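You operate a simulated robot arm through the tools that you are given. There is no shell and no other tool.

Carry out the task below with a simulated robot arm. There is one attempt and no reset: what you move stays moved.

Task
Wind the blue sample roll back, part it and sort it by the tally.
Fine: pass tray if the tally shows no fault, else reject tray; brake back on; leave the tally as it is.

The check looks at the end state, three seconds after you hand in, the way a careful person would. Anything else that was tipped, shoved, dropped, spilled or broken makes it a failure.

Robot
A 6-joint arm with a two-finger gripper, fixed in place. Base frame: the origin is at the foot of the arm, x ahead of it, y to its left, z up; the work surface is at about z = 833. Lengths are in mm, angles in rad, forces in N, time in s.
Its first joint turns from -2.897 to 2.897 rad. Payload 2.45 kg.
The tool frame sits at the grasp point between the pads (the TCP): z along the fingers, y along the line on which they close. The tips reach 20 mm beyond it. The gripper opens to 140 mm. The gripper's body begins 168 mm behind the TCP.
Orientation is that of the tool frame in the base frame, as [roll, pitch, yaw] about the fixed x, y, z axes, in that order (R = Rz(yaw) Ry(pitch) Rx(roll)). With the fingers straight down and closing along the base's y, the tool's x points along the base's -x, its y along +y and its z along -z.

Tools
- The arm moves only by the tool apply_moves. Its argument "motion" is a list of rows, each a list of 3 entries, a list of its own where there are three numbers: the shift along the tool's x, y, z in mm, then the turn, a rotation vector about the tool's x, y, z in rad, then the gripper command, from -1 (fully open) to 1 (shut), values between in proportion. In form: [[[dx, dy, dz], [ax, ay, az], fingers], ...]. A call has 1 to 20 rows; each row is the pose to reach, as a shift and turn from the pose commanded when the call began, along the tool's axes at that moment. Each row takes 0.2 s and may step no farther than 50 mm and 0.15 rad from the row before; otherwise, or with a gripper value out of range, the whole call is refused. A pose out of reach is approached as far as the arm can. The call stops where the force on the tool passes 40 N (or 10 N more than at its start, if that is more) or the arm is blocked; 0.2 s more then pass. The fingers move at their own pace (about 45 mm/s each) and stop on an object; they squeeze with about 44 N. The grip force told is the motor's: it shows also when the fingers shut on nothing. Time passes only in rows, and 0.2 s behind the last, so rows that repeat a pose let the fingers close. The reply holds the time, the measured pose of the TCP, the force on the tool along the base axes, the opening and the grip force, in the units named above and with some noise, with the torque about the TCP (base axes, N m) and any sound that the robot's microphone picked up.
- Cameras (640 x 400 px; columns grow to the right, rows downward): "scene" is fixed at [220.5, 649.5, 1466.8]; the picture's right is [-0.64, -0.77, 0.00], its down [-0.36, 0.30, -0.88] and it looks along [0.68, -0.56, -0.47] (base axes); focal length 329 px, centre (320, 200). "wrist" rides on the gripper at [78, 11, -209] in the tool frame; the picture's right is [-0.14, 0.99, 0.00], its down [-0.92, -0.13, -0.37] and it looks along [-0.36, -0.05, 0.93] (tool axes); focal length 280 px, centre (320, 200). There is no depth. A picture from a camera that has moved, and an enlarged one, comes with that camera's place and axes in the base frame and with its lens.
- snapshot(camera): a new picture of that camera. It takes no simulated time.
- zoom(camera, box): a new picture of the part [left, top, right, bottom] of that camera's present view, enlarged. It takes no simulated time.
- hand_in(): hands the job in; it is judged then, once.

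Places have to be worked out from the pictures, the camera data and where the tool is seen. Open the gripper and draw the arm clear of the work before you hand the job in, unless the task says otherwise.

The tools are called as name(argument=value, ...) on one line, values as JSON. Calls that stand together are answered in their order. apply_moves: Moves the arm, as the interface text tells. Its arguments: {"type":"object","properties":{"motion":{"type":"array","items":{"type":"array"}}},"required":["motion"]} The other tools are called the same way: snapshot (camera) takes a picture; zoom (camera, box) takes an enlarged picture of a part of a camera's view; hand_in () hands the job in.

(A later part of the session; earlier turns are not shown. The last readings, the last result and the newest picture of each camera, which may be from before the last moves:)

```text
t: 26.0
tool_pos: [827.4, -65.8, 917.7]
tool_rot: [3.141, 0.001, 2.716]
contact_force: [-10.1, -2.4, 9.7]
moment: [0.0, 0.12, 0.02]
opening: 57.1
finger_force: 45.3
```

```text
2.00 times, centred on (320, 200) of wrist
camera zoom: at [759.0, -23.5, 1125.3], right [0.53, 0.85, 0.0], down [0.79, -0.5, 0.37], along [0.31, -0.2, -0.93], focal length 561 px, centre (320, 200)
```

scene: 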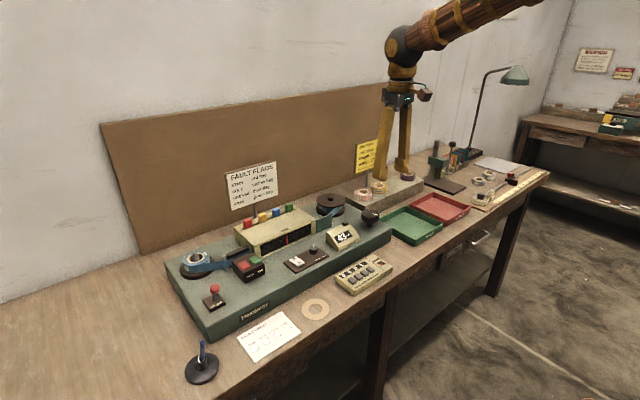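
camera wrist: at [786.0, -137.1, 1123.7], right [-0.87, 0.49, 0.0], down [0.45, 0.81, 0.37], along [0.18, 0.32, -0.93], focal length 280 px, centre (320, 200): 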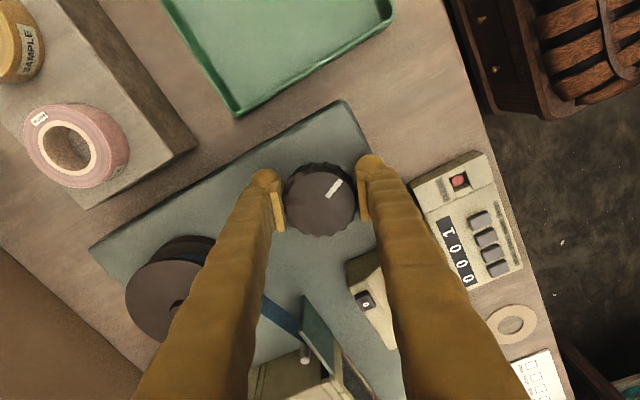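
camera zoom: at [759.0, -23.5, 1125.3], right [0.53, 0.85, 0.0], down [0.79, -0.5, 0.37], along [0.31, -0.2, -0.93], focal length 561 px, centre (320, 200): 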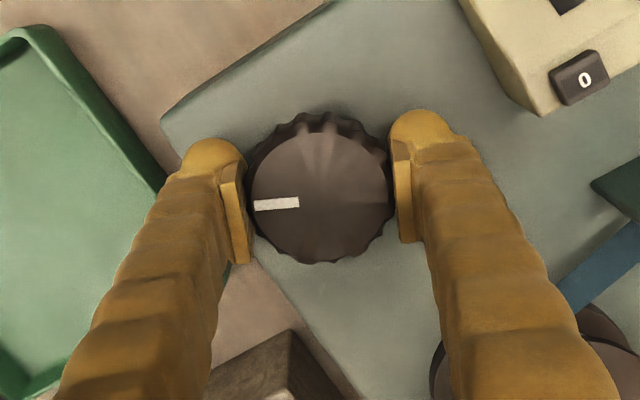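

The camera pose puts the TCP at (825.5, -65.7), right on the axis, and the residual load is light. I'll continue with smaller steps of 0.05 rad.

apply_moves(motion=[[[0, 0, 0], [0, 0, -0.05], 0.3], [[0, 0, 0], [0, 0, -0.1], 0.3], [[0, 0, 0], [0, 0, -0.15], 0.3], [[0, 0, 0], [0, 0, -0.2], 0.3]])

zoom(camera="scene", box=[310, 170, 410, 250])

zoom(camera="wrist", box=[220, 100, 420, 300])

```text
t: 27.0
tool_pos: [827.9, -65.2, 916.5]
tool_rot: [3.141, 0.001, 2.917]
contact_force: [-21.5, -2.9, 24.3]
moment: [-0.21, -0.04, 0.0]
opening: 56.9
finger_force: 44.7
```

```text
5.00 times, centred on (360, 210) of scene
camera zoom: at [220.5, 649.5, 1466.8], right [-0.64, -0.77, 0.0], down [-0.36, 0.3, -0.88], along [0.68, -0.56, -0.47], focal length 1646 px, centre (120, 150)
```

zoom: 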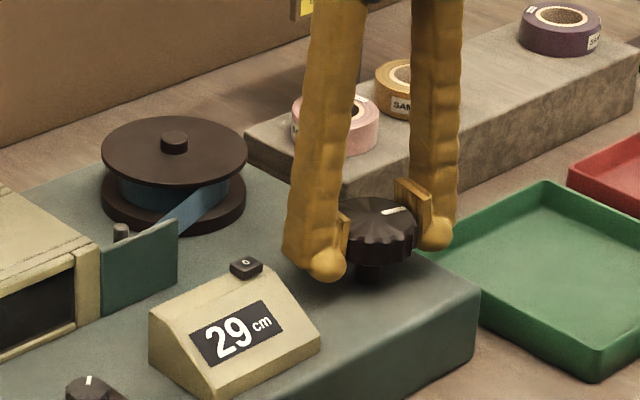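

```text
2.00 times, centred on (320, 200) of wrist
camera zoom: at [752.1, -37.5, 1125.2], right [0.35, 0.94, 0.0], down [0.87, -0.33, 0.37], along [0.35, -0.13, -0.93], focal length 561 px, centre (320, 200)
```

zoom: 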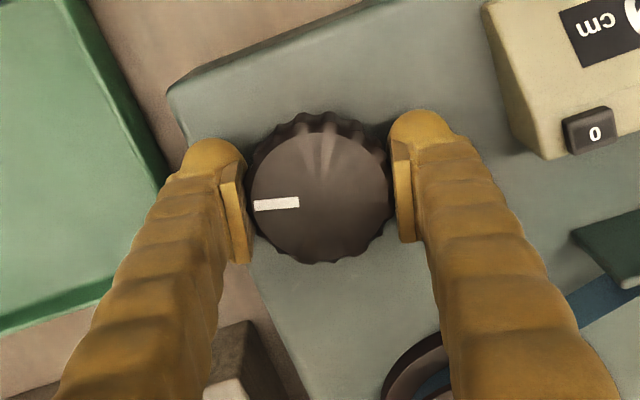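

The meter reads 29. The load has grown to -21 N in x and +24 N in z, so I'll ease the hold about 1 mm along those directions and keep turning.

apply_moves(motion=[[[1.0, -0.2, -1.2], [0, 0, 0], 0.3], [[1.2, -0.2, -1.4], [0, 0, -0.08], 0.3], [[1.4, -0.2, -1.6], [0, 0, -0.16], 0.3], [[1.6, -0.2, -1.8], [0, 0, -0.24], 0.3], [[1.8, -0.2, -2.0], [0, 0, -0.32], 0.3]])

zoom(camera="scene", box=[310, 170, 410, 250])

zoom(camera="wrist", box=[220, 100, 420, 300])

```text
t: 28.2
tool_pos: [824.7, -65.4, 917.5]
tool_rot: [-3.141, 0.002, -3.046]
contact_force: [27.6, 5.5, -23.6]
moment: [-0.13, 0.0, 0.0]
opening: 56.7
finger_force: 44.5
```

```text
5.00 times, centred on (360, 210) of scene
camera zoom: at [220.5, 649.5, 1466.8], right [-0.64, -0.77, 0.0], down [-0.36, 0.3, -0.88], along [0.68, -0.56, -0.47], focal length 1646 px, centre (120, 150)
```

zoom: 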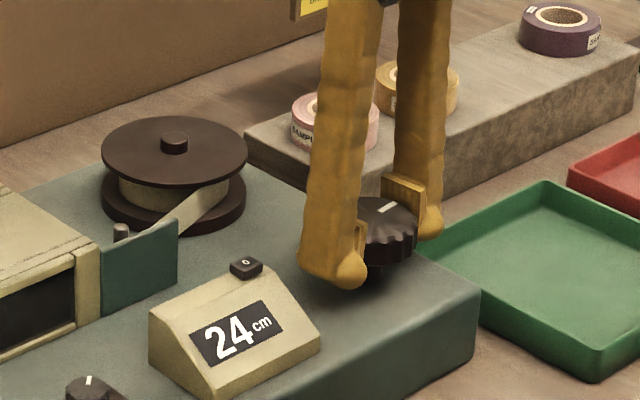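

```text
2.00 times, centred on (320, 200) of wrist
camera zoom: at [745.8, -62.1, 1126.1], right [0.04, 1.0, 0.0], down [0.93, -0.04, 0.37], along [0.37, -0.02, -0.93], focal length 561 px, centre (320, 200)
```

zoom: 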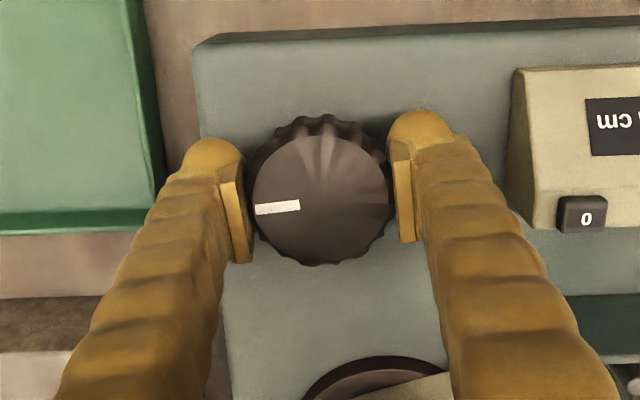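

The meter reads 24, and a cream leader has appeared on the take-up side, so the splice is travelling back. My correction overshot, so I'll take half of it back and continue.

apply_moves(motion=[[[-1.0, 0, 1.0], [0, 0, 0], 0.3], [[-1.0, 0, 1.0], [0, 0, -0.08], 0.3], [[-1.0, 0, 1.0], [0, 0, -0.16], 0.3], [[-1.0, 0, 1.0], [0, 0, -0.24], 0.3], [[-1.0, 0, 1.0], [0, 0, -0.32], 0.3], [[-1.0, 0, 1.0], [0, 0, -0.4], 0.3]])

zoom(camera="scene", box=[310, 170, 410, 250])

```text
t: 29.6
tool_pos: [823.5, -65.8, 916.8]
tool_rot: [3.141, 0.001, -2.643]
contact_force: [-17.3, -2.6, 1.2]
moment: [-0.07, 0.27, 0.01]
opening: 56.6
finger_force: 45.0
```

```text
5.00 times, centred on (360, 210) of scene
camera zoom: at [220.5, 649.5, 1466.8], right [-0.64, -0.77, 0.0], down [-0.36, 0.3, -0.88], along [0.68, -0.56, -0.47], focal length 1646 px, centre (120, 150)
```

zoom: 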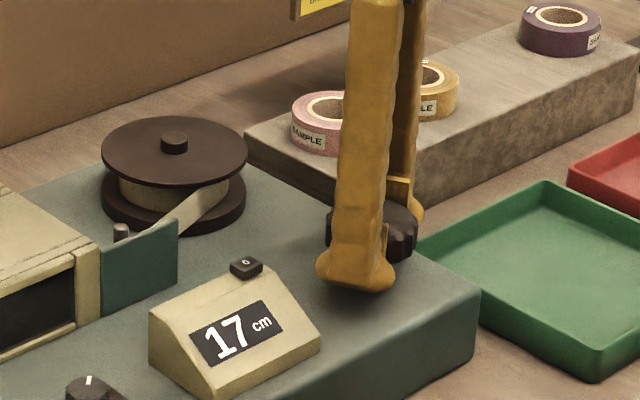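

The meter is at 17 with a mild side load. I'll make a small correction and turn another 0.5 rad.

apply_moves(motion=[[[0.5, 0.3, 0], [0, 0, 0], 0.3], [[0.5, 0.3, 0], [0, 0, -0.08], 0.3], [[0.5, 0.3, 0], [0, 0, -0.16], 0.3], [[0.5, 0.3, 0], [0, 0, -0.24], 0.3], [[0.5, 0.3, 0], [0, 0, -0.32], 0.3], [[0.5, 0.3, 0], [0, 0, -0.4], 0.3], [[0.5, 0.3, 0], [0, 0, -0.48], 0.3]])

zoom(camera="scene", box=[310, 170, 410, 250])

zoom(camera="scene", box=[170, 220, 320, 320])

```text
t: 31.2
tool_pos: [824.3, -65.7, 918.0]
tool_rot: [-3.139, -0.002, -2.165]
contact_force: [-10.0, -16.6, -2.2]
moment: [0.31, -0.08, -0.03]
opening: 56.6
finger_force: 44.7
```

```text
5.00 times, centred on (360, 210) of scene
camera zoom: at [220.5, 649.5, 1466.8], right [-0.64, -0.77, 0.0], down [-0.36, 0.3, -0.88], along [0.68, -0.56, -0.47], focal length 1646 px, centre (120, 150)
```

zoom: 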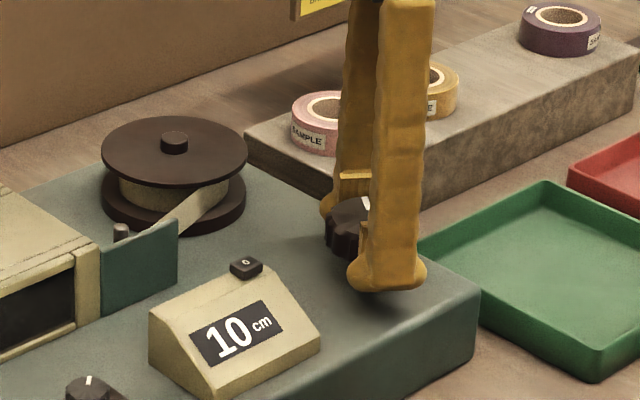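

```text
4.00 times, centred on (245, 270) of scene
camera zoom: at [220.5, 649.5, 1466.8], right [-0.64, -0.77, 0.0], down [-0.36, 0.3, -0.88], along [0.68, -0.56, -0.47], focal length 1317 px, centre (620, -80)
```

zoom: 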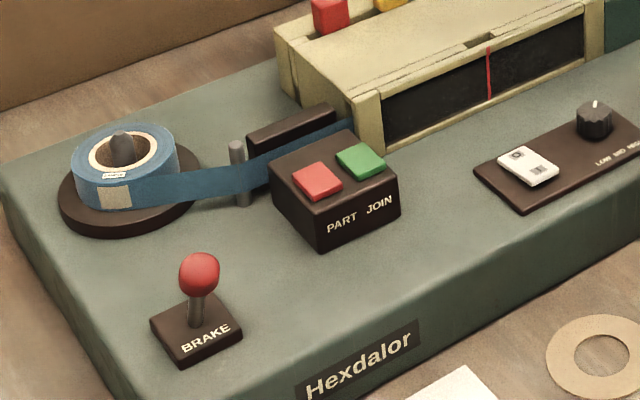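

The meter is at 10. I'll correct the lateral load again and turn 0.48 rad more.

apply_moves(motion=[[[0.7, 0, 0], [0, 0, 0], 0.3], [[0.7, 0, 0], [0, 0, -0.08], 0.3], [[0.7, 0, 0], [0, 0, -0.16], 0.3], [[0.7, 0, 0], [0, 0, -0.24], 0.3], [[0.7, 0, 0], [0, 0, -0.32], 0.3], [[0.7, 0, 0], [0, 0, -0.4], 0.3], [[0.7, 0, 0], [0, 0, -0.48], 0.3]])

zoom(camera="scene", box=[310, 170, 410, 250])

zoom(camera="scene", box=[170, 220, 320, 320])

```text
t: 32.8
tool_pos: [823.6, -65.0, 916.6]
tool_rot: [-3.14, -0.001, -1.684]
contact_force: [9.6, 2.5, 1.7]
moment: [0.47, 0.03, -0.01]
opening: 56.4
finger_force: 45.2
```

```text
5.00 times, centred on (360, 210) of scene
camera zoom: at [220.5, 649.5, 1466.8], right [-0.64, -0.77, 0.0], down [-0.36, 0.3, -0.88], along [0.68, -0.56, -0.47], focal length 1646 px, centre (120, 150)
```

zoom: 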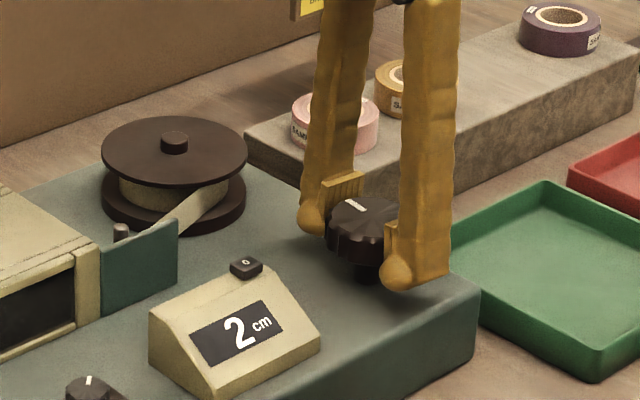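

```text
4.00 times, centred on (245, 270) of scene
camera zoom: at [220.5, 649.5, 1466.8], right [-0.64, -0.77, 0.0], down [-0.36, 0.3, -0.88], along [0.68, -0.56, -0.47], focal length 1317 px, centre (620, -80)
```

zoom: 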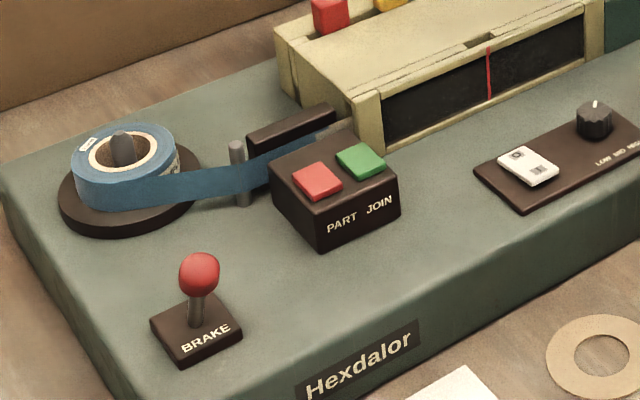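

The meter is at 2 and a splice patch is showing near the splice box. I'll inch another 0.1 rad and look.

apply_moves(motion=[[[0, 0, 0], [0, 0, -0.04], 0.3], [[0, 0, 0], [0, 0, -0.08], 0.3], [[0, 0, 0], [0, 0, -0.11], 0.3], [[0, 0, 0], [0, 0, -0.11], 0.3]])

zoom(camera="scene", box=[320, 200, 390, 250])

zoom(camera="scene", box=[210, 235, 270, 285])

```text
t: 33.8
tool_pos: [825.0, -65.6, 917.2]
tool_rot: [-3.139, 0.0, -1.576]
contact_force: [24.9, 5.3, 1.3]
moment: [0.02, 0.08, 0.02]
opening: 56.7
finger_force: 45.3
```

```text
8.00 times, centred on (355, 225) of scene
camera zoom: at [220.5, 649.5, 1466.8], right [-0.64, -0.77, 0.0], down [-0.36, 0.3, -0.88], along [0.68, -0.56, -0.47], focal length 2634 px, centre (40, 0)
```

zoom: 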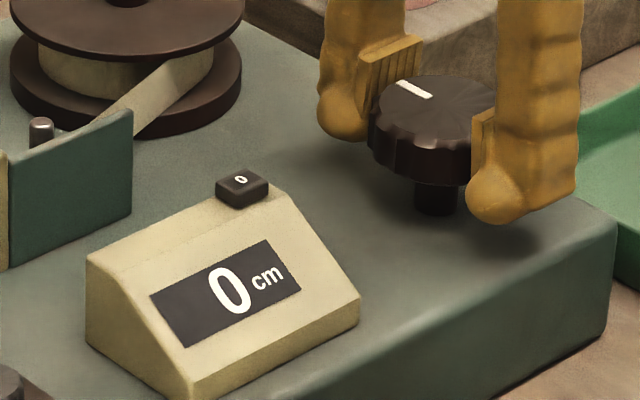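

```text
8.00 times, centred on (240, 260) of scene
camera zoom: at [220.5, 649.5, 1466.8], right [-0.64, -0.77, 0.0], down [-0.36, 0.3, -0.88], along [0.68, -0.56, -0.47], focal length 2634 px, centre (960, -280)
```

zoom: 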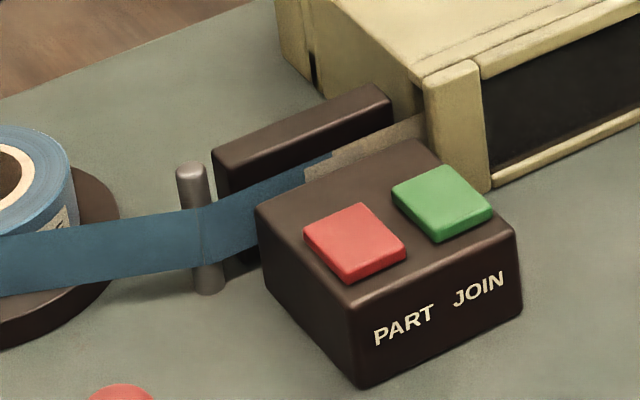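

The meter reads 0 cm and the blue/cream splice sits in the PART/JOIN splice box. I'll release the knob, lift straight up and square the gripper again.

apply_moves(motion=[[[0, 0, 0], [0, 0, 0], 0.0], [[0, 0, 0], [0, 0, 0], -0.2], [[0, 0, 0], [0, 0, 0], -0.2], [[0, 0, -35], [0, 0, 0], -0.2], [[0, 0, -70], [0, 0, 0], -0.2], [[0, 0, -105], [0, 0, 0], -0.2], [[0, 0, -140], [0, 0, 0.14], 0.2], [[0, 0, -140], [0, 0, 0.28], 0.5], [[0, 0, -140], [0, 0, 0.42], 1.0], [[0, 0, -140], [0, 0, 0.56], 1.0], [[0, 0, -140], [0, 0, 0.7], 1.0], [[0, 0, -140], [0, 0, 0.84], 1.0], [[0, 0, -140], [0, 0, 0.98], 1.0], [[0, 0, -140], [0, 0, 1.12], 1.0], [[0, 0, -140], [0, 0, 1.26], 1.0], [[0, 0, -140], [0, 0, 1.4], 1.0], [[0, 0, -140], [0, 0, 1.5], 1.0], [[0, 0, -140], [0, 0, 1.5656], 1.0]])

zoom(camera="scene", box=[310, 170, 410, 250])

zoom(camera="scene", box=[170, 220, 320, 320])

```text
t: 37.6
tool_pos: [822.1, -65.5, 1058.5]
tool_rot: [3.141, 0.002, 3.14]
contact_force: [-0.5, 0.4, 0.1]
moment: [0.04, -0.01, -0.01]
opening: 0.0
finger_force: 29.3
```

```text
5.00 times, centred on (360, 210) of scene
camera zoom: at [220.5, 649.5, 1466.8], right [-0.64, -0.77, 0.0], down [-0.36, 0.3, -0.88], along [0.68, -0.56, -0.47], focal length 1646 px, centre (120, 150)
```

zoom: 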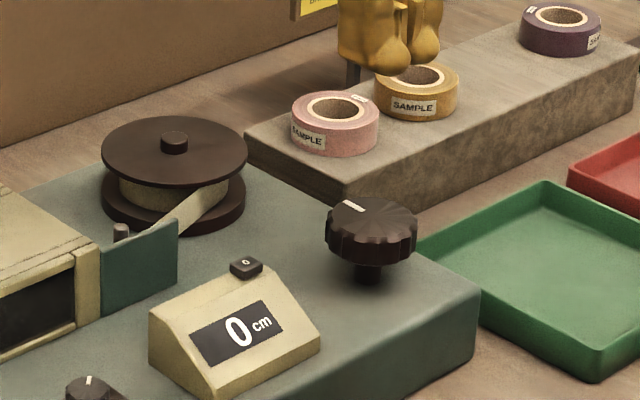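

```text
4.00 times, centred on (245, 270) of scene
camera zoom: at [220.5, 649.5, 1466.8], right [-0.64, -0.77, 0.0], down [-0.36, 0.3, -0.88], along [0.68, -0.56, -0.47], focal length 1317 px, centre (620, -80)
```

zoom: 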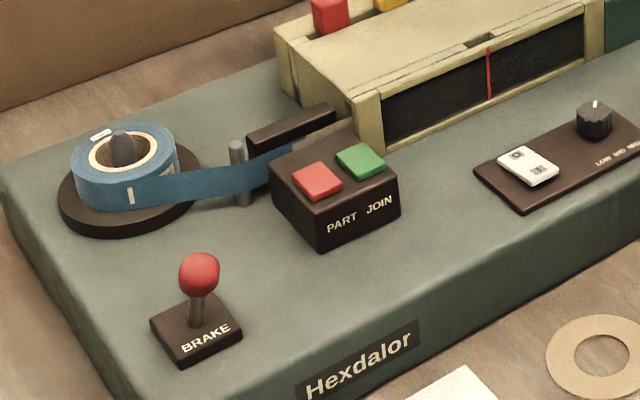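

The meter still shows 0 and the gripper is closed and square. I'll travel high over to the PART button, which I judge to be at about (860, 372, 919), with JOIN at y of about 339.

apply_moves(motion=[[[-4, 44, 0], [0, 0, 0], 1.0], [[-8, 88, 0], [0, 0, 0], 1.0], [[-12, 132, 0], [0, 0, 0], 1.0], [[-16, 176, 0], [0, 0, 0], 1.0], [[-20, 220, 0], [0, 0, 0], 1.0], [[-24, 264, 0], [0, 0, 0], 1.0], [[-28, 308, 0], [0, 0, 0], 1.0], [[-32, 352, 0], [0, 0, 0], 1.0], [[-36, 396, 0], [0, 0, 0], 1.0], [[-36, 441.7, 0], [0, 0, 0], 1.0], [[-36, 441.7, 40], [0, 0, 0], 1.0], [[-36, 441.7, 40], [0, 0, 0], 1.0]])

snapshot(camera="wrist")

zoom(camera="scene", box=[170, 180, 320, 320])

```text
t: 40.2
tool_pos: [859.2, 376.5, 1016.4]
tool_rot: [-3.14, 0.001, -3.141]
contact_force: [-1.1, -0.3, -0.5]
moment: [0.02, -0.03, 0.0]
opening: 0.0
finger_force: 29.4
```

```text
taken
camera wrist: at [781.5, 387.3, 1224.7], right [0.14, 0.99, 0.0], down [0.92, -0.13, 0.37], along [0.37, -0.05, -0.93], focal length 280 px, centre (320, 200)
```

wrist: 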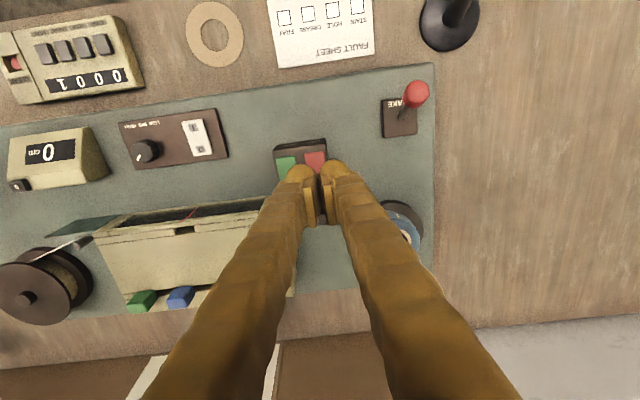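

```text
2.86 times, centred on (245, 250) of scene
camera zoom: at [220.5, 649.5, 1466.8], right [-0.64, -0.77, 0.0], down [-0.36, 0.3, -0.88], along [0.68, -0.56, -0.47], focal length 941 px, centre (534, 57)
```

zoom: 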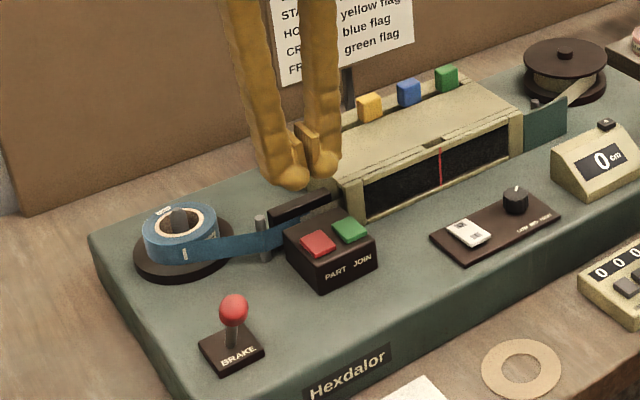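

zoom(camera="wrist", box=[250, 120, 390, 240])

```text
3.33 times, centred on (320, 180) of wrist
camera zoom: at [781.5, 387.3, 1224.7], right [0.14, 0.99, 0.0], down [0.92, -0.13, 0.37], along [0.37, -0.05, -0.93], focal length 935 px, centre (320, 267)
```

zoom: 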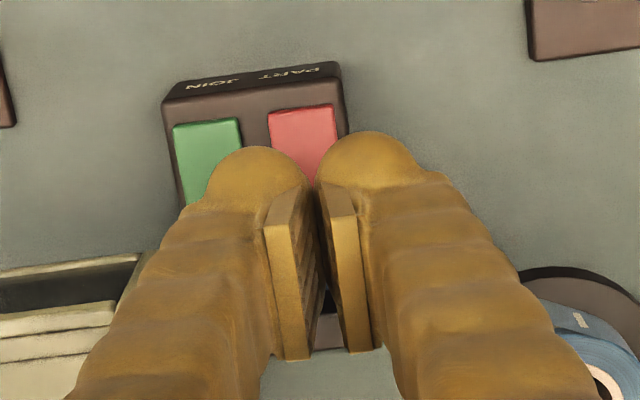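

The TCP is at (859.5, 376.3, 1015.7). The closed fingertips look wide, so I'll offset to y of about 383 to press PART well clear of JOIN, descend to just above the button and check.

apply_moves(motion=[[[0, 6.7, 20], [0, 0, 0], 1.0], [[0, 6.7, 45], [0, 0, 0], 1.0], [[0, 6.7, 68], [0, 0, 0], 1.0], [[0, 6.7, 68], [0, 0, 0], 1.0]])

zoom(camera="wrist", box=[250, 120, 390, 240])

zoom(camera="scene", box=[200, 220, 290, 290])

```text
t: 41.2
tool_pos: [860.2, 381.7, 949.4]
tool_rot: [3.141, 0.0, -3.141]
contact_force: [0.1, -0.3, -0.6]
moment: [0.0, -0.02, -0.01]
opening: 0.0
finger_force: 29.2
```

```text
3.33 times, centred on (320, 180) of wrist
camera zoom: at [781.0, 393.0, 1158.2], right [0.14, 0.99, 0.0], down [0.92, -0.13, 0.37], along [0.37, -0.05, -0.93], focal length 935 px, centre (320, 267)
```

zoom: 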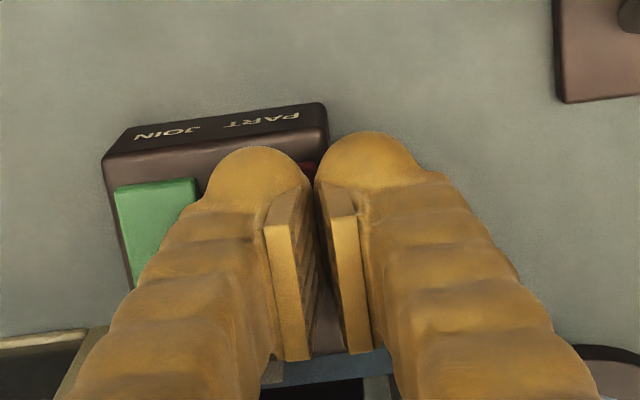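

```text
5.71 times, centred on (245, 255) of scene
camera zoom: at [220.5, 649.5, 1466.8], right [-0.64, -0.77, 0.0], down [-0.36, 0.3, -0.88], along [0.68, -0.56, -0.47], focal length 1881 px, centre (749, -114)
```

zoom: 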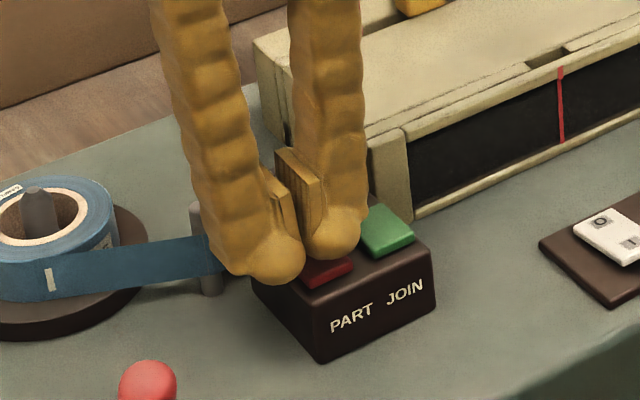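

The near fingertip is over PART with about 5 mm clear of JOIN. I'll shift 2 mm further away and press down slowly.

apply_moves(motion=[[[0, 2, 2], [0, 0, 0], 1.0], [[0, 2, 5], [0, 0, 0], 1.0], [[0, 2, 8], [0, 0, 0], 1.0], [[0, 2, 10], [0, 0, 0], 1.0], [[0, 2, 12], [0, 0, 0], 1.0]])

zoom(camera="scene", box=[200, 220, 290, 290])

```text
t: 42.4
tool_pos: [859.5, 385.5, 936.7]
tool_rot: [-3.141, 0.001, 3.141]
contact_force: [-0.7, -1.2, 3.1]
moment: [-0.04, 0.0, -0.01]
opening: 0.1
finger_force: 30.0
heard: click
```

```text
5.71 times, centred on (245, 255) of scene
camera zoom: at [220.5, 649.5, 1466.8], right [-0.64, -0.77, 0.0], down [-0.36, 0.3, -0.88], along [0.68, -0.56, -0.47], focal length 1881 px, centre (749, -114)
```

zoom: 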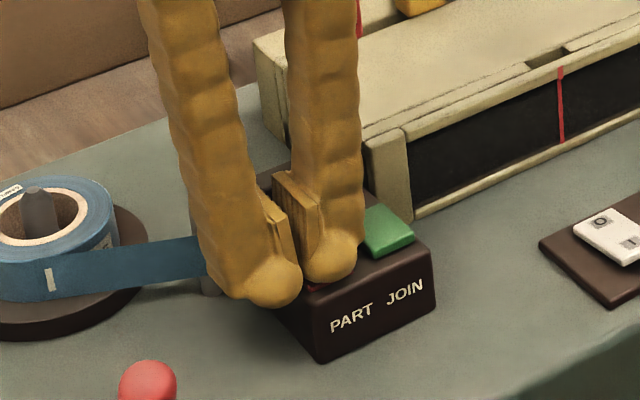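

I heard a click, so PART is pressed. I'll lift straight up and look at the splice.

apply_moves(motion=[[[0, 0, -20], [0, 0, 0], 1.0], [[0, 0, -60], [0, 0, 0], 1.0], [[0, 0, -105], [0, 0, 0], 1.0], [[20, 0, -150], [0, 0, 0], 0.5], [[60, 0, -190], [0, 0, 0], 0.0]])

snapshot(camera="wrist")

zoom(camera="scene", box=[170, 230, 290, 310])

zoom(camera="scene", box=[210, 235, 270, 285])

```text
refused: row 5 steps farther than a row can; nothing moved
```

```text
taken
camera wrist: at [781.7, 395.5, 1146.1], right [0.14, 0.99, 0.0], down [0.92, -0.13, 0.37], along [0.37, -0.05, -0.93], focal length 280 px, centre (320, 200)
```

wrist: 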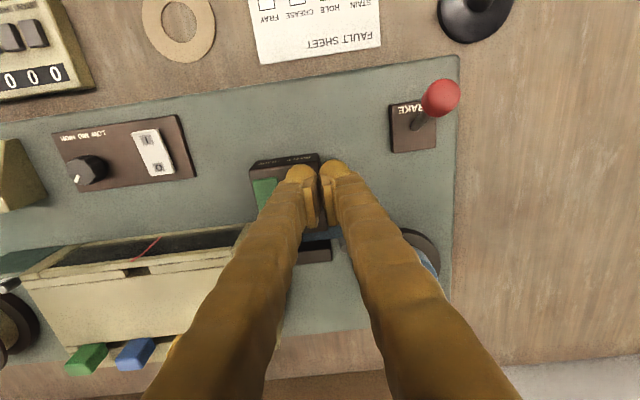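

```text
5.00 times, centred on (230, 270) of scene
camera zoom: at [220.5, 649.5, 1466.8], right [-0.64, -0.77, 0.0], down [-0.36, 0.3, -0.88], along [0.68, -0.56, -0.47], focal length 1646 px, centre (770, -150)
```

zoom: 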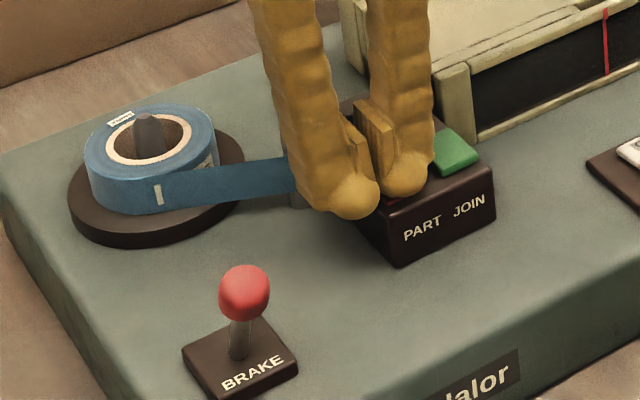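

```text
8.00 times, centred on (240, 260) of scene
camera zoom: at [220.5, 649.5, 1466.8], right [-0.64, -0.77, 0.0], down [-0.36, 0.3, -0.88], along [0.68, -0.56, -0.47], focal length 2634 px, centre (960, -280)
```

zoom: 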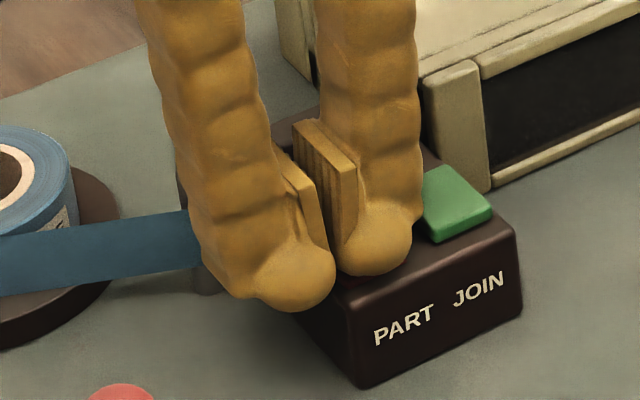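

The call was refused because one step was too long, and nothing moved. I'll lift again with shorter steps.

apply_moves(motion=[[[0, 0, -15], [0, 0, 0], 1.0], [[0, 0, -50], [0, 0, 0], 1.0], [[0, 0, -90], [0, 0, 0], 1.0], [[10, 0, -130], [0, 0, 0], 0.5], [[35, 0, -165], [0, 0, 0], 0.0], [[60, 0, -195], [0, 0, 0], 0.0]])

snapshot(camera="wrist")

zoom(camera="scene", box=[170, 230, 290, 310])

zoom(camera="scene", box=[210, 235, 270, 285])

```text
t: 43.8
tool_pos: [801.1, 384.9, 1131.0]
tool_rot: [-3.141, 0.001, -3.14]
contact_force: [-0.5, -0.2, -0.7]
moment: [0.01, 0.06, -0.01]
opening: 68.7
finger_force: 0.1
```

```text
taken
camera wrist: at [723.3, 395.4, 1340.5], right [0.14, 0.99, 0.0], down [0.92, -0.13, 0.37], along [0.36, -0.05, -0.93], focal length 280 px, centre (320, 200)
```

wrist: 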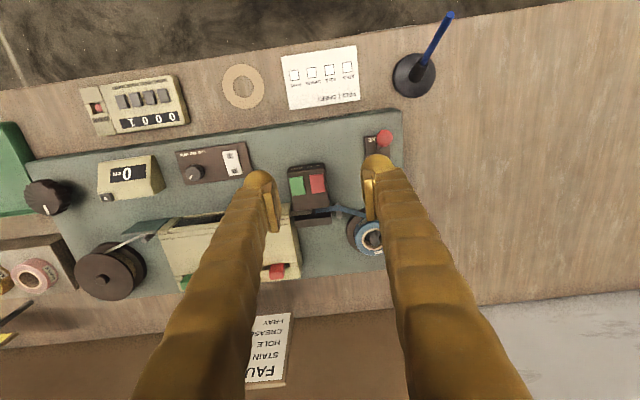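

```text
5.00 times, centred on (230, 270) of scene
camera zoom: at [220.5, 649.5, 1466.8], right [-0.64, -0.77, 0.0], down [-0.36, 0.3, -0.88], along [0.68, -0.56, -0.47], focal length 1646 px, centre (770, -150)
```

zoom: 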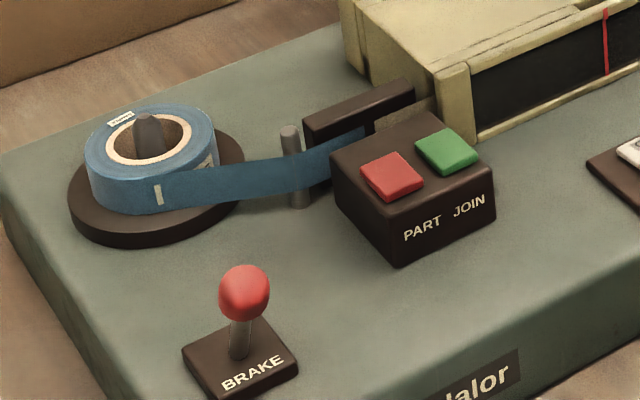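

```text
8.00 times, centred on (240, 260) of scene
camera zoom: at [220.5, 649.5, 1466.8], right [-0.64, -0.77, 0.0], down [-0.36, 0.3, -0.88], along [0.68, -0.56, -0.47], focal length 2634 px, centre (960, -280)
```

zoom: 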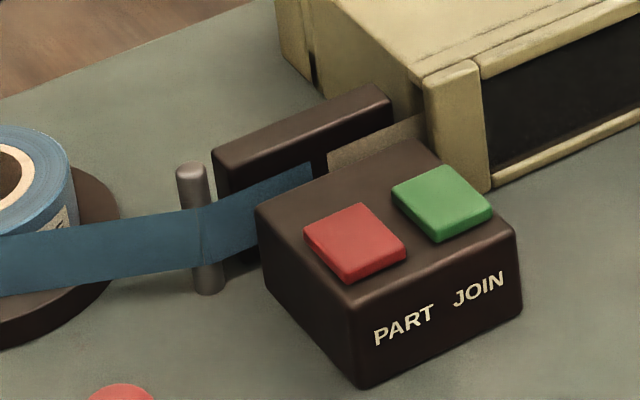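

The tape is parted: there is now a gap between the blue end and the cream leader. Next is the roll, at about (973, 455), top z of about 918, which is beyond vertical reach. I'll turn the tool to the radial direction first and then tilt it outward.

apply_moves(motion=[[[-12, 5, 12], [0, 0, -0.11], -0.3], [[-24, 10, 25], [0, 0, -0.22], -0.3], [[-36, 15, 38], [0, 0, -0.33], -0.3], [[-49, 20, 51], [0, 0, -0.437], -0.3], [[-49, 20, 51], [0, 0, -0.437], -0.3]])

snapshot(camera="wrist")

```text
t: 45.0
tool_pos: [849.8, 406.0, 1081.1]
tool_rot: [3.141, 0.003, -2.705]
contact_force: [0.7, -0.1, 0.3]
moment: [0.0, -0.02, -0.01]
opening: 90.8
finger_force: 0.1
```

```text
taken
camera wrist: at [774.4, 381.3, 1289.4], right [-0.3, 0.96, 0.0], down [0.89, 0.28, 0.37], along [0.35, 0.11, -0.93], focal length 280 px, centre (320, 200)
```

wrist: 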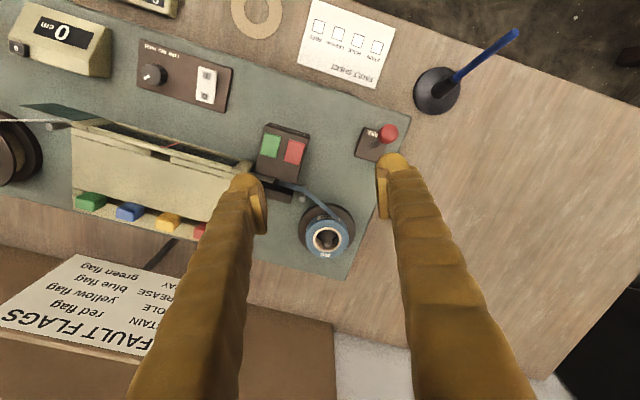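

zoom(camera="wrist", box=[270, 180, 390, 280])

zoom(camera="scene", box=[170, 235, 230, 285])

```text
4.00 times, centred on (330, 230) of wrist
camera zoom: at [774.4, 381.3, 1289.4], right [-0.3, 0.96, 0.0], down [0.89, 0.28, 0.37], along [0.35, 0.11, -0.93], focal length 1122 px, centre (280, 80)
```

zoom: 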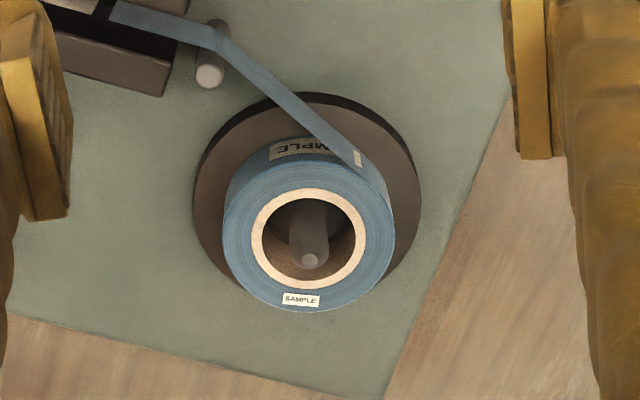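

```text
8.00 times, centred on (200, 260) of scene
camera zoom: at [220.5, 649.5, 1466.8], right [-0.64, -0.77, 0.0], down [-0.36, 0.3, -0.88], along [0.68, -0.56, -0.47], focal length 2634 px, centre (1280, -280)
```

zoom: 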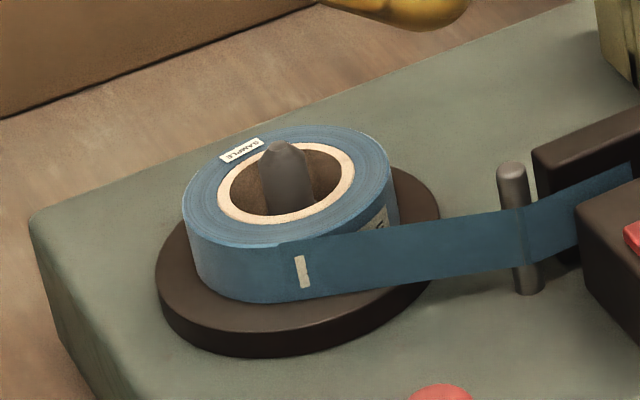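

The roll's centre is at (974.5, 454), top z about 915, 66 mm across. It sits on a 90 mm flange whose top is near z 894, and the spindle tip is near z 931. I'll tilt outward 0.4 rad while moving above it.

apply_moves(motion=[[[-27, -1.6, 19], [0, -0.08, 0], -0.3], [[-54, -3.2, 38], [0, -0.16, 0], -0.3], [[-81, -4.8, 57], [0, -0.24, 0], -0.3], [[-108, -6.4, 76], [0, -0.32, 0], -0.3], [[-134.1, -7.8, 95.4], [0, -0.4, 0], -0.3], [[-134.1, -7.8, 95.4], [0, -0.4, 0], -0.3]])

snapshot(camera="wrist")

zoom(camera="scene", box=[130, 150, 290, 310])

```text
t: 46.4
tool_pos: [976.2, 453.9, 986.1]
tool_rot: [-3.14, 0.401, -2.703]
contact_force: [0.4, 0.2, 0.4]
moment: [-0.03, 0.03, -0.01]
opening: 91.0
finger_force: 0.0
```

```text
taken
camera wrist: at [831.1, 398.1, 1147.7], right [-0.3, 0.95, 0.05], down [0.69, 0.18, 0.7], along [0.66, 0.25, -0.71], focal length 280 px, centre (320, 200)
```

wrist: 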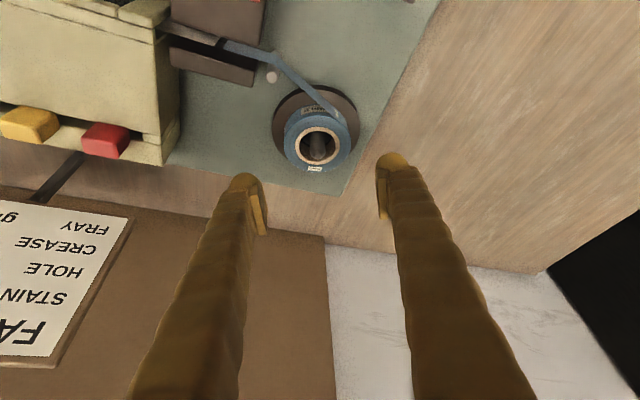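

```text
2.50 times, centred on (210, 230) of scene
camera zoom: at [220.5, 649.5, 1466.8], right [-0.64, -0.77, 0.0], down [-0.36, 0.3, -0.88], along [0.68, -0.56, -0.47], focal length 823 px, centre (595, 125)
```

zoom: 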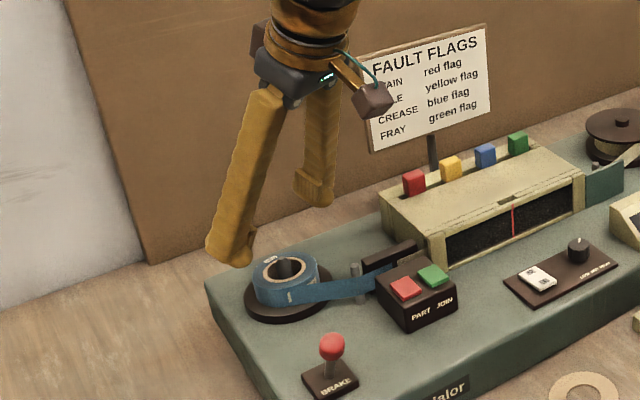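

The pose was reached and the gripper axis is aligned with the roll. I'll descend with the open fingers straddling the roll, stopping about 14 mm above the grip height to check.

apply_moves(motion=[[[8, 0.4, 15], [0, 0, 0], -0.3], [[16, 0.8, 30], [0, 0, 0], -0.3], [[23, 1.1, 44], [0, 0, 0], -0.3], [[23, 1.1, 44], [0, 0, 0], -0.3]])

snapshot(camera="wrist")

zoom(camera="scene", box=[150, 210, 270, 310])

```text
t: 47.4
tool_pos: [969.9, 454.1, 937.4]
tool_rot: [-3.139, 0.403, -2.704]
contact_force: [-0.3, 0.9, -0.8]
moment: [0.04, 0.02, 0.01]
opening: 90.9
finger_force: 0.1
```

```text
taken
camera wrist: at [825.4, 398.6, 1099.4], right [-0.3, 0.95, 0.05], down [0.69, 0.18, 0.7], along [0.65, 0.25, -0.71], focal length 280 px, centre (320, 200)
```

wrist: 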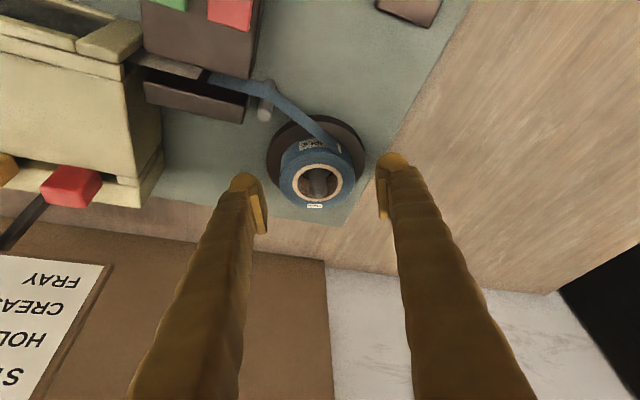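

```text
4.00 times, centred on (210, 260) of scene
camera zoom: at [220.5, 649.5, 1466.8], right [-0.64, -0.77, 0.0], down [-0.36, 0.3, -0.88], along [0.68, -0.56, -0.47], focal length 1317 px, centre (760, -40)
```

zoom: 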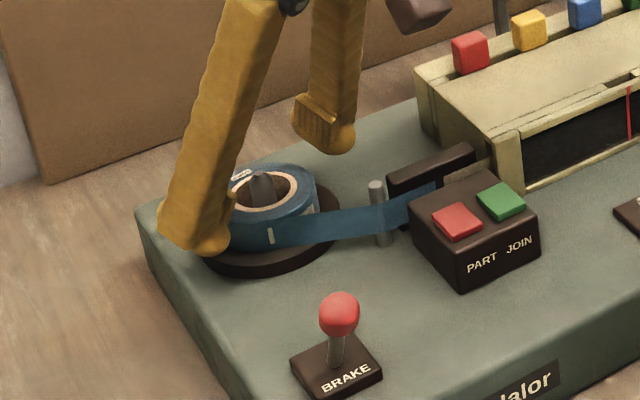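

The alignment still looks right, with the roll axis at about (973.5, 454.6). I'll go down the last 16 mm in small steps, watching for contact with the flange.

apply_moves(motion=[[[2, -0.4, 5], [0, 0, 0], -0.3], [[4, -0.8, 9], [0, 0, 0], -0.3], [[5.5, -1.2, 12], [0, 0, 0], -0.3], [[6.7, -1.2, 14.4], [0, 0, 0], -0.3], [[6.7, -1.2, 14.4], [0, 0, 0], -0.3]])

zoom(camera="wrist", box=[220, 100, 420, 260])

zoom(camera="scene", box=[160, 220, 250, 300])

```text
t: 48.6
tool_pos: [969.1, 451.6, 921.2]
tool_rot: [-3.14, 0.402, -2.703]
contact_force: [-0.2, -0.1, -0.5]
moment: [0.01, 0.01, -0.01]
opening: 91.0
finger_force: 0.0
```

```text
2.50 times, centred on (320, 180) of wrist
camera zoom: at [825.9, 397.1, 1082.2], right [-0.3, 0.95, 0.05], down [0.69, 0.18, 0.7], along [0.65, 0.25, -0.71], focal length 701 px, centre (320, 250)
```

zoom: 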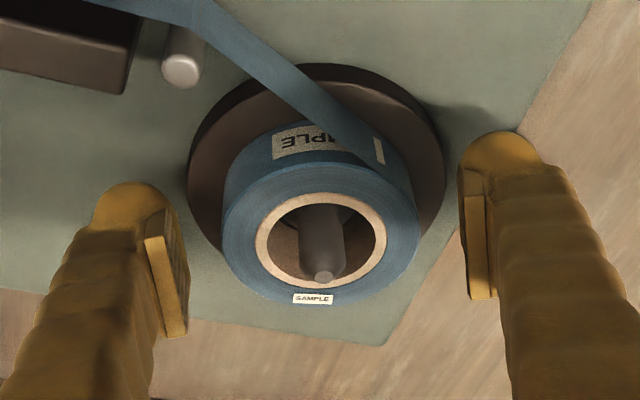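

```text
5.00 times, centred on (205, 260) of scene
camera zoom: at [220.5, 649.5, 1466.8], right [-0.64, -0.77, 0.0], down [-0.36, 0.3, -0.88], along [0.68, -0.56, -0.47], focal length 1646 px, centre (895, -100)
```

zoom: 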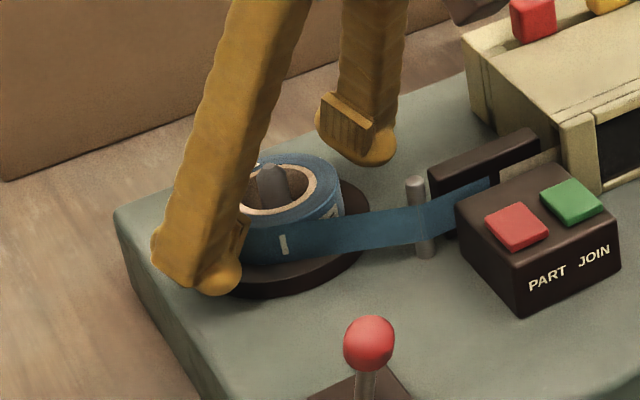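

No contact so far and the roll is centred between the pads. I'll close on it.

apply_moves(motion=[[[0, 0, 0], [0, 0, 0], 0.0], [[0, 0, 0], [0, 0, 0], 0.3], [[0, 0, 0], [0, 0, 0], 0.3], [[0, 0, 0], [0, 0, 0], 0.3], [[0, 0, 0], [0, 0, 0], 0.3]])

zoom(camera="wrist", box=[220, 100, 420, 260])

zoom(camera="scene", box=[160, 220, 250, 300])

```text
t: 49.8
tool_pos: [970.0, 452.2, 922.0]
tool_rot: [-3.141, 0.402, -2.703]
contact_force: [0.5, 0.0, 0.1]
moment: [0.0, 0.03, -0.01]
opening: 63.4
finger_force: 44.1
```

```text
2.50 times, centred on (320, 180) of wrist
camera zoom: at [825.8, 397.2, 1082.3], right [-0.3, 0.95, 0.05], down [0.69, 0.18, 0.7], along [0.66, 0.25, -0.71], focal length 701 px, centre (320, 250)
```

zoom: 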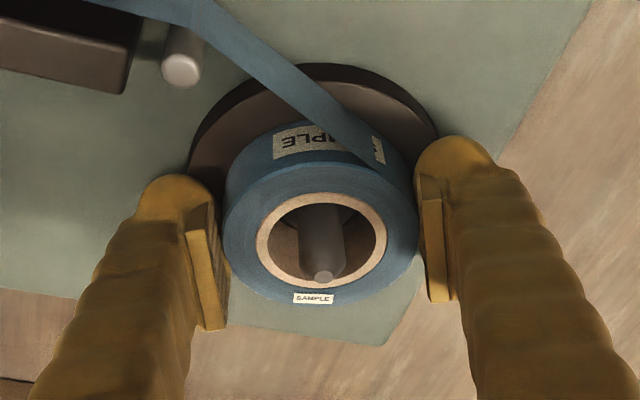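

```text
5.00 times, centred on (205, 260) of scene
camera zoom: at [220.5, 649.5, 1466.8], right [-0.64, -0.77, 0.0], down [-0.36, 0.3, -0.88], along [0.68, -0.56, -0.47], focal length 1646 px, centre (895, -100)
```

zoom: 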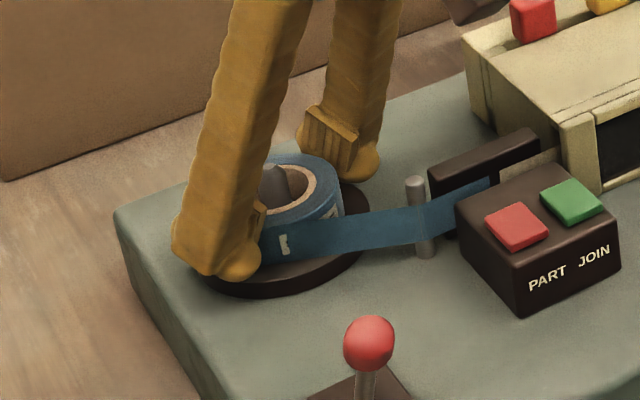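

The roll is held at 63 mm with 44 N. I'll lift it straight up 25 mm and look.

apply_moves(motion=[[[-1.9, 0, -4.6], [0, 0, 0], 0.3], [[-3.9, 0, -9.2], [0, 0, 0], 0.3], [[-6.6, 0, -15.7], [0, 0, 0], 0.3], [[-9.7, 0, -23], [0, 0, 0], 0.3]])

zoom(camera="wrist", box=[220, 100, 420, 260])

zoom(camera="scene", box=[160, 220, 250, 300])

```text
t: 50.8
tool_pos: [969.7, 451.8, 946.4]
tool_rot: [-3.142, 0.403, -2.704]
contact_force: [0.3, 0.3, -0.8]
moment: [0.01, -0.01, 0.01]
opening: 63.0
finger_force: 43.1
```

```text
2.50 times, centred on (320, 180) of wrist
camera zoom: at [826.0, 396.5, 1106.6], right [-0.3, 0.95, 0.05], down [0.69, 0.18, 0.7], along [0.65, 0.25, -0.71], focal length 701 px, centre (320, 250)
```

zoom: 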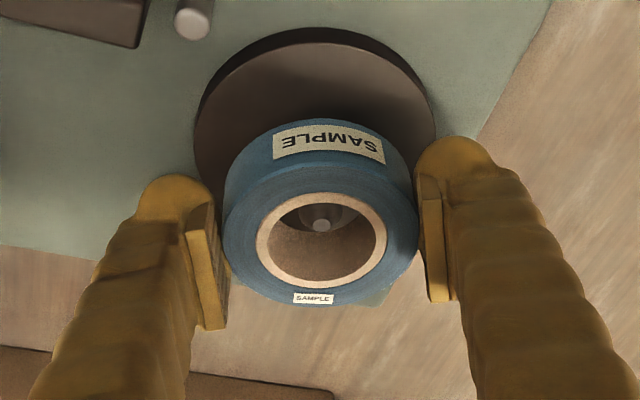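

```text
5.00 times, centred on (205, 260) of scene
camera zoom: at [220.5, 649.5, 1466.8], right [-0.64, -0.77, 0.0], down [-0.36, 0.3, -0.88], along [0.68, -0.56, -0.47], focal length 1646 px, centre (895, -100)
```

zoom: 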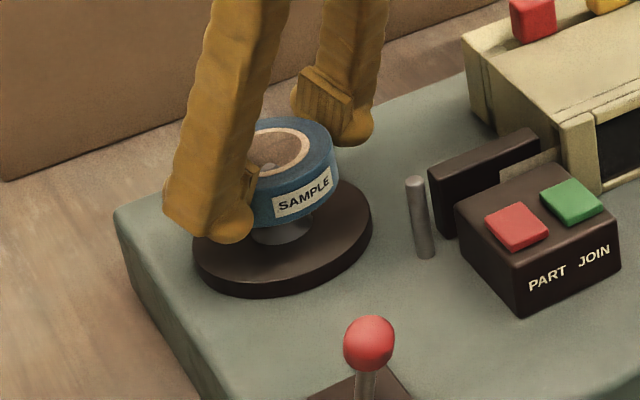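

The roll came off cleanly and the tail is no longer stretched over to the post. I'll raise it off the spindle and draw it in toward the arm, keeping the same tilt so the roll stays level.

apply_moves(motion=[[[-9.7, 0, -23], [0, 0, 0], 0.3], [[-19.5, 0, -46.1], [0, 0, 0], 0.3], [[-5.5, 0, -90], [0, 0, 0], 0.3], [[15.1, 0, -131.2], [0, 0, 0], 0.3], [[50.7, 0, -162.6], [0, 0, 0], 0.3], [[90.2, 0, -184.7], [0, 0, 0], 0.3], [[117.8, 0, -196.4], [0, 0, 0], 0.3], [[117.8, 0, -196.4], [0, 0, 0], 0.3]])

snapshot(camera="wrist")

snapshot(camera="scene")

```text
t: 52.6
tool_pos: [802.0, 372.1, 1080.5]
tool_rot: [-3.14, 0.402, -2.703]
contact_force: [-0.2, -0.4, 0.2]
moment: [0.02, 0.02, -0.01]
opening: 62.8
finger_force: 44.0
```

```text
taken
camera wrist: at [657.4, 317.0, 1241.3], right [-0.3, 0.95, 0.05], down [0.69, 0.18, 0.7], along [0.65, 0.25, -0.71], focal length 280 px, centre (320, 200)
```

wrist: 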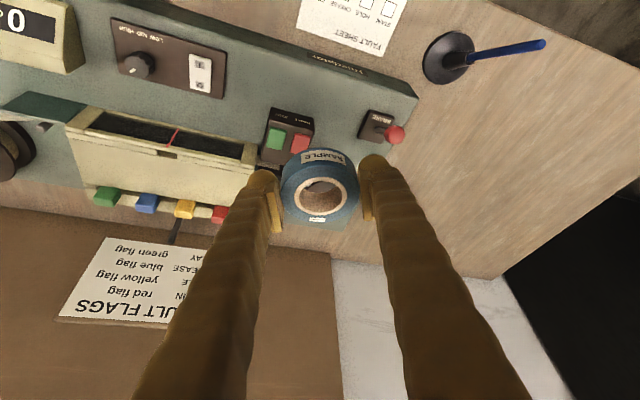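

```text
taken
```

scene: 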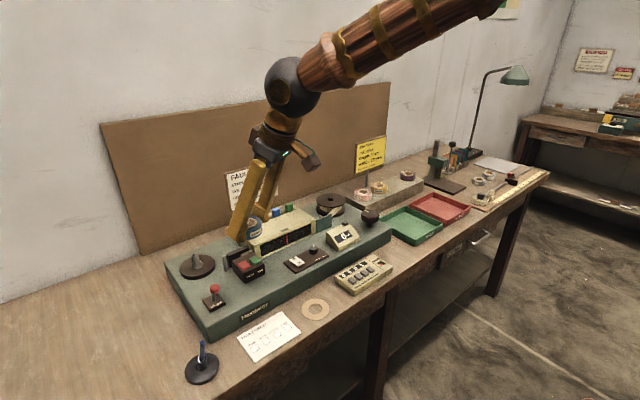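

The roll is held level at about (801, 372, 1079). I'll swing it around the base axis toward the reject tray, keeping the tilt.

apply_moves(motion=[[[1.0, -44.1, -0.4], [0.0195, 0, 0.0461], 0.3], [[4.1, -88.2, -1.7], [0.0389, 0, 0.0921], 0.3], [[9.1, -132.0, -3.9], [0.0584, 0, 0.1382], 0.3], [[16.2, -175.4, -6.9], [0.0779, 0, 0.1842], 0.3], [[25.3, -218.5, -10.7], [0.0974, 0, 0.2303], 0.3], [[36.3, -260.9, -15.3], [0.1168, 0, 0.2763], 0.3], [[49.3, -302.8, -20.8], [0.1363, 0, 0.3224], 0.3], [[64.2, -343.9, -27.1], [0.1558, 0, 0.3684], 0.3], [[81.0, -384.1, -34.2], [0.1752, 0, 0.4145], 0.3], [[99.6, -423.3, -42.1], [0.1947, 0, 0.4606], 0.3]])

snapshot(camera="wrist")

```text
t: 54.8
tool_pos: [883.7, -53.5, 1080.2]
tool_rot: [3.141, 0.403, 3.081]
contact_force: [-0.2, 0.1, -1.1]
moment: [0.0, 0.02, -0.02]
opening: 63.3
finger_force: 43.5
```

```text
taken
camera wrist: at [731.8, -34.3, 1241.6], right [0.19, 0.98, 0.05], down [0.69, -0.17, 0.7], along [0.69, -0.1, -0.71], focal length 280 px, centre (320, 200)
```

wrist: 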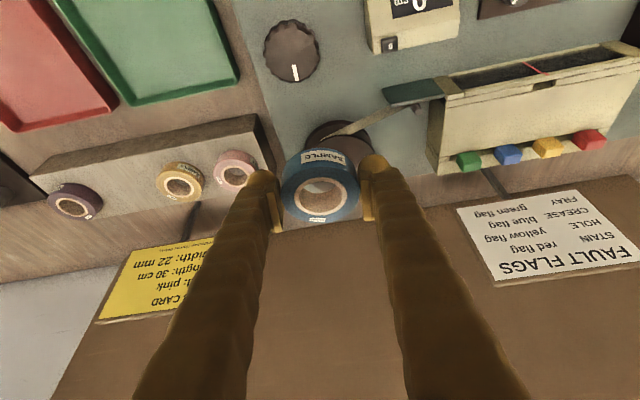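

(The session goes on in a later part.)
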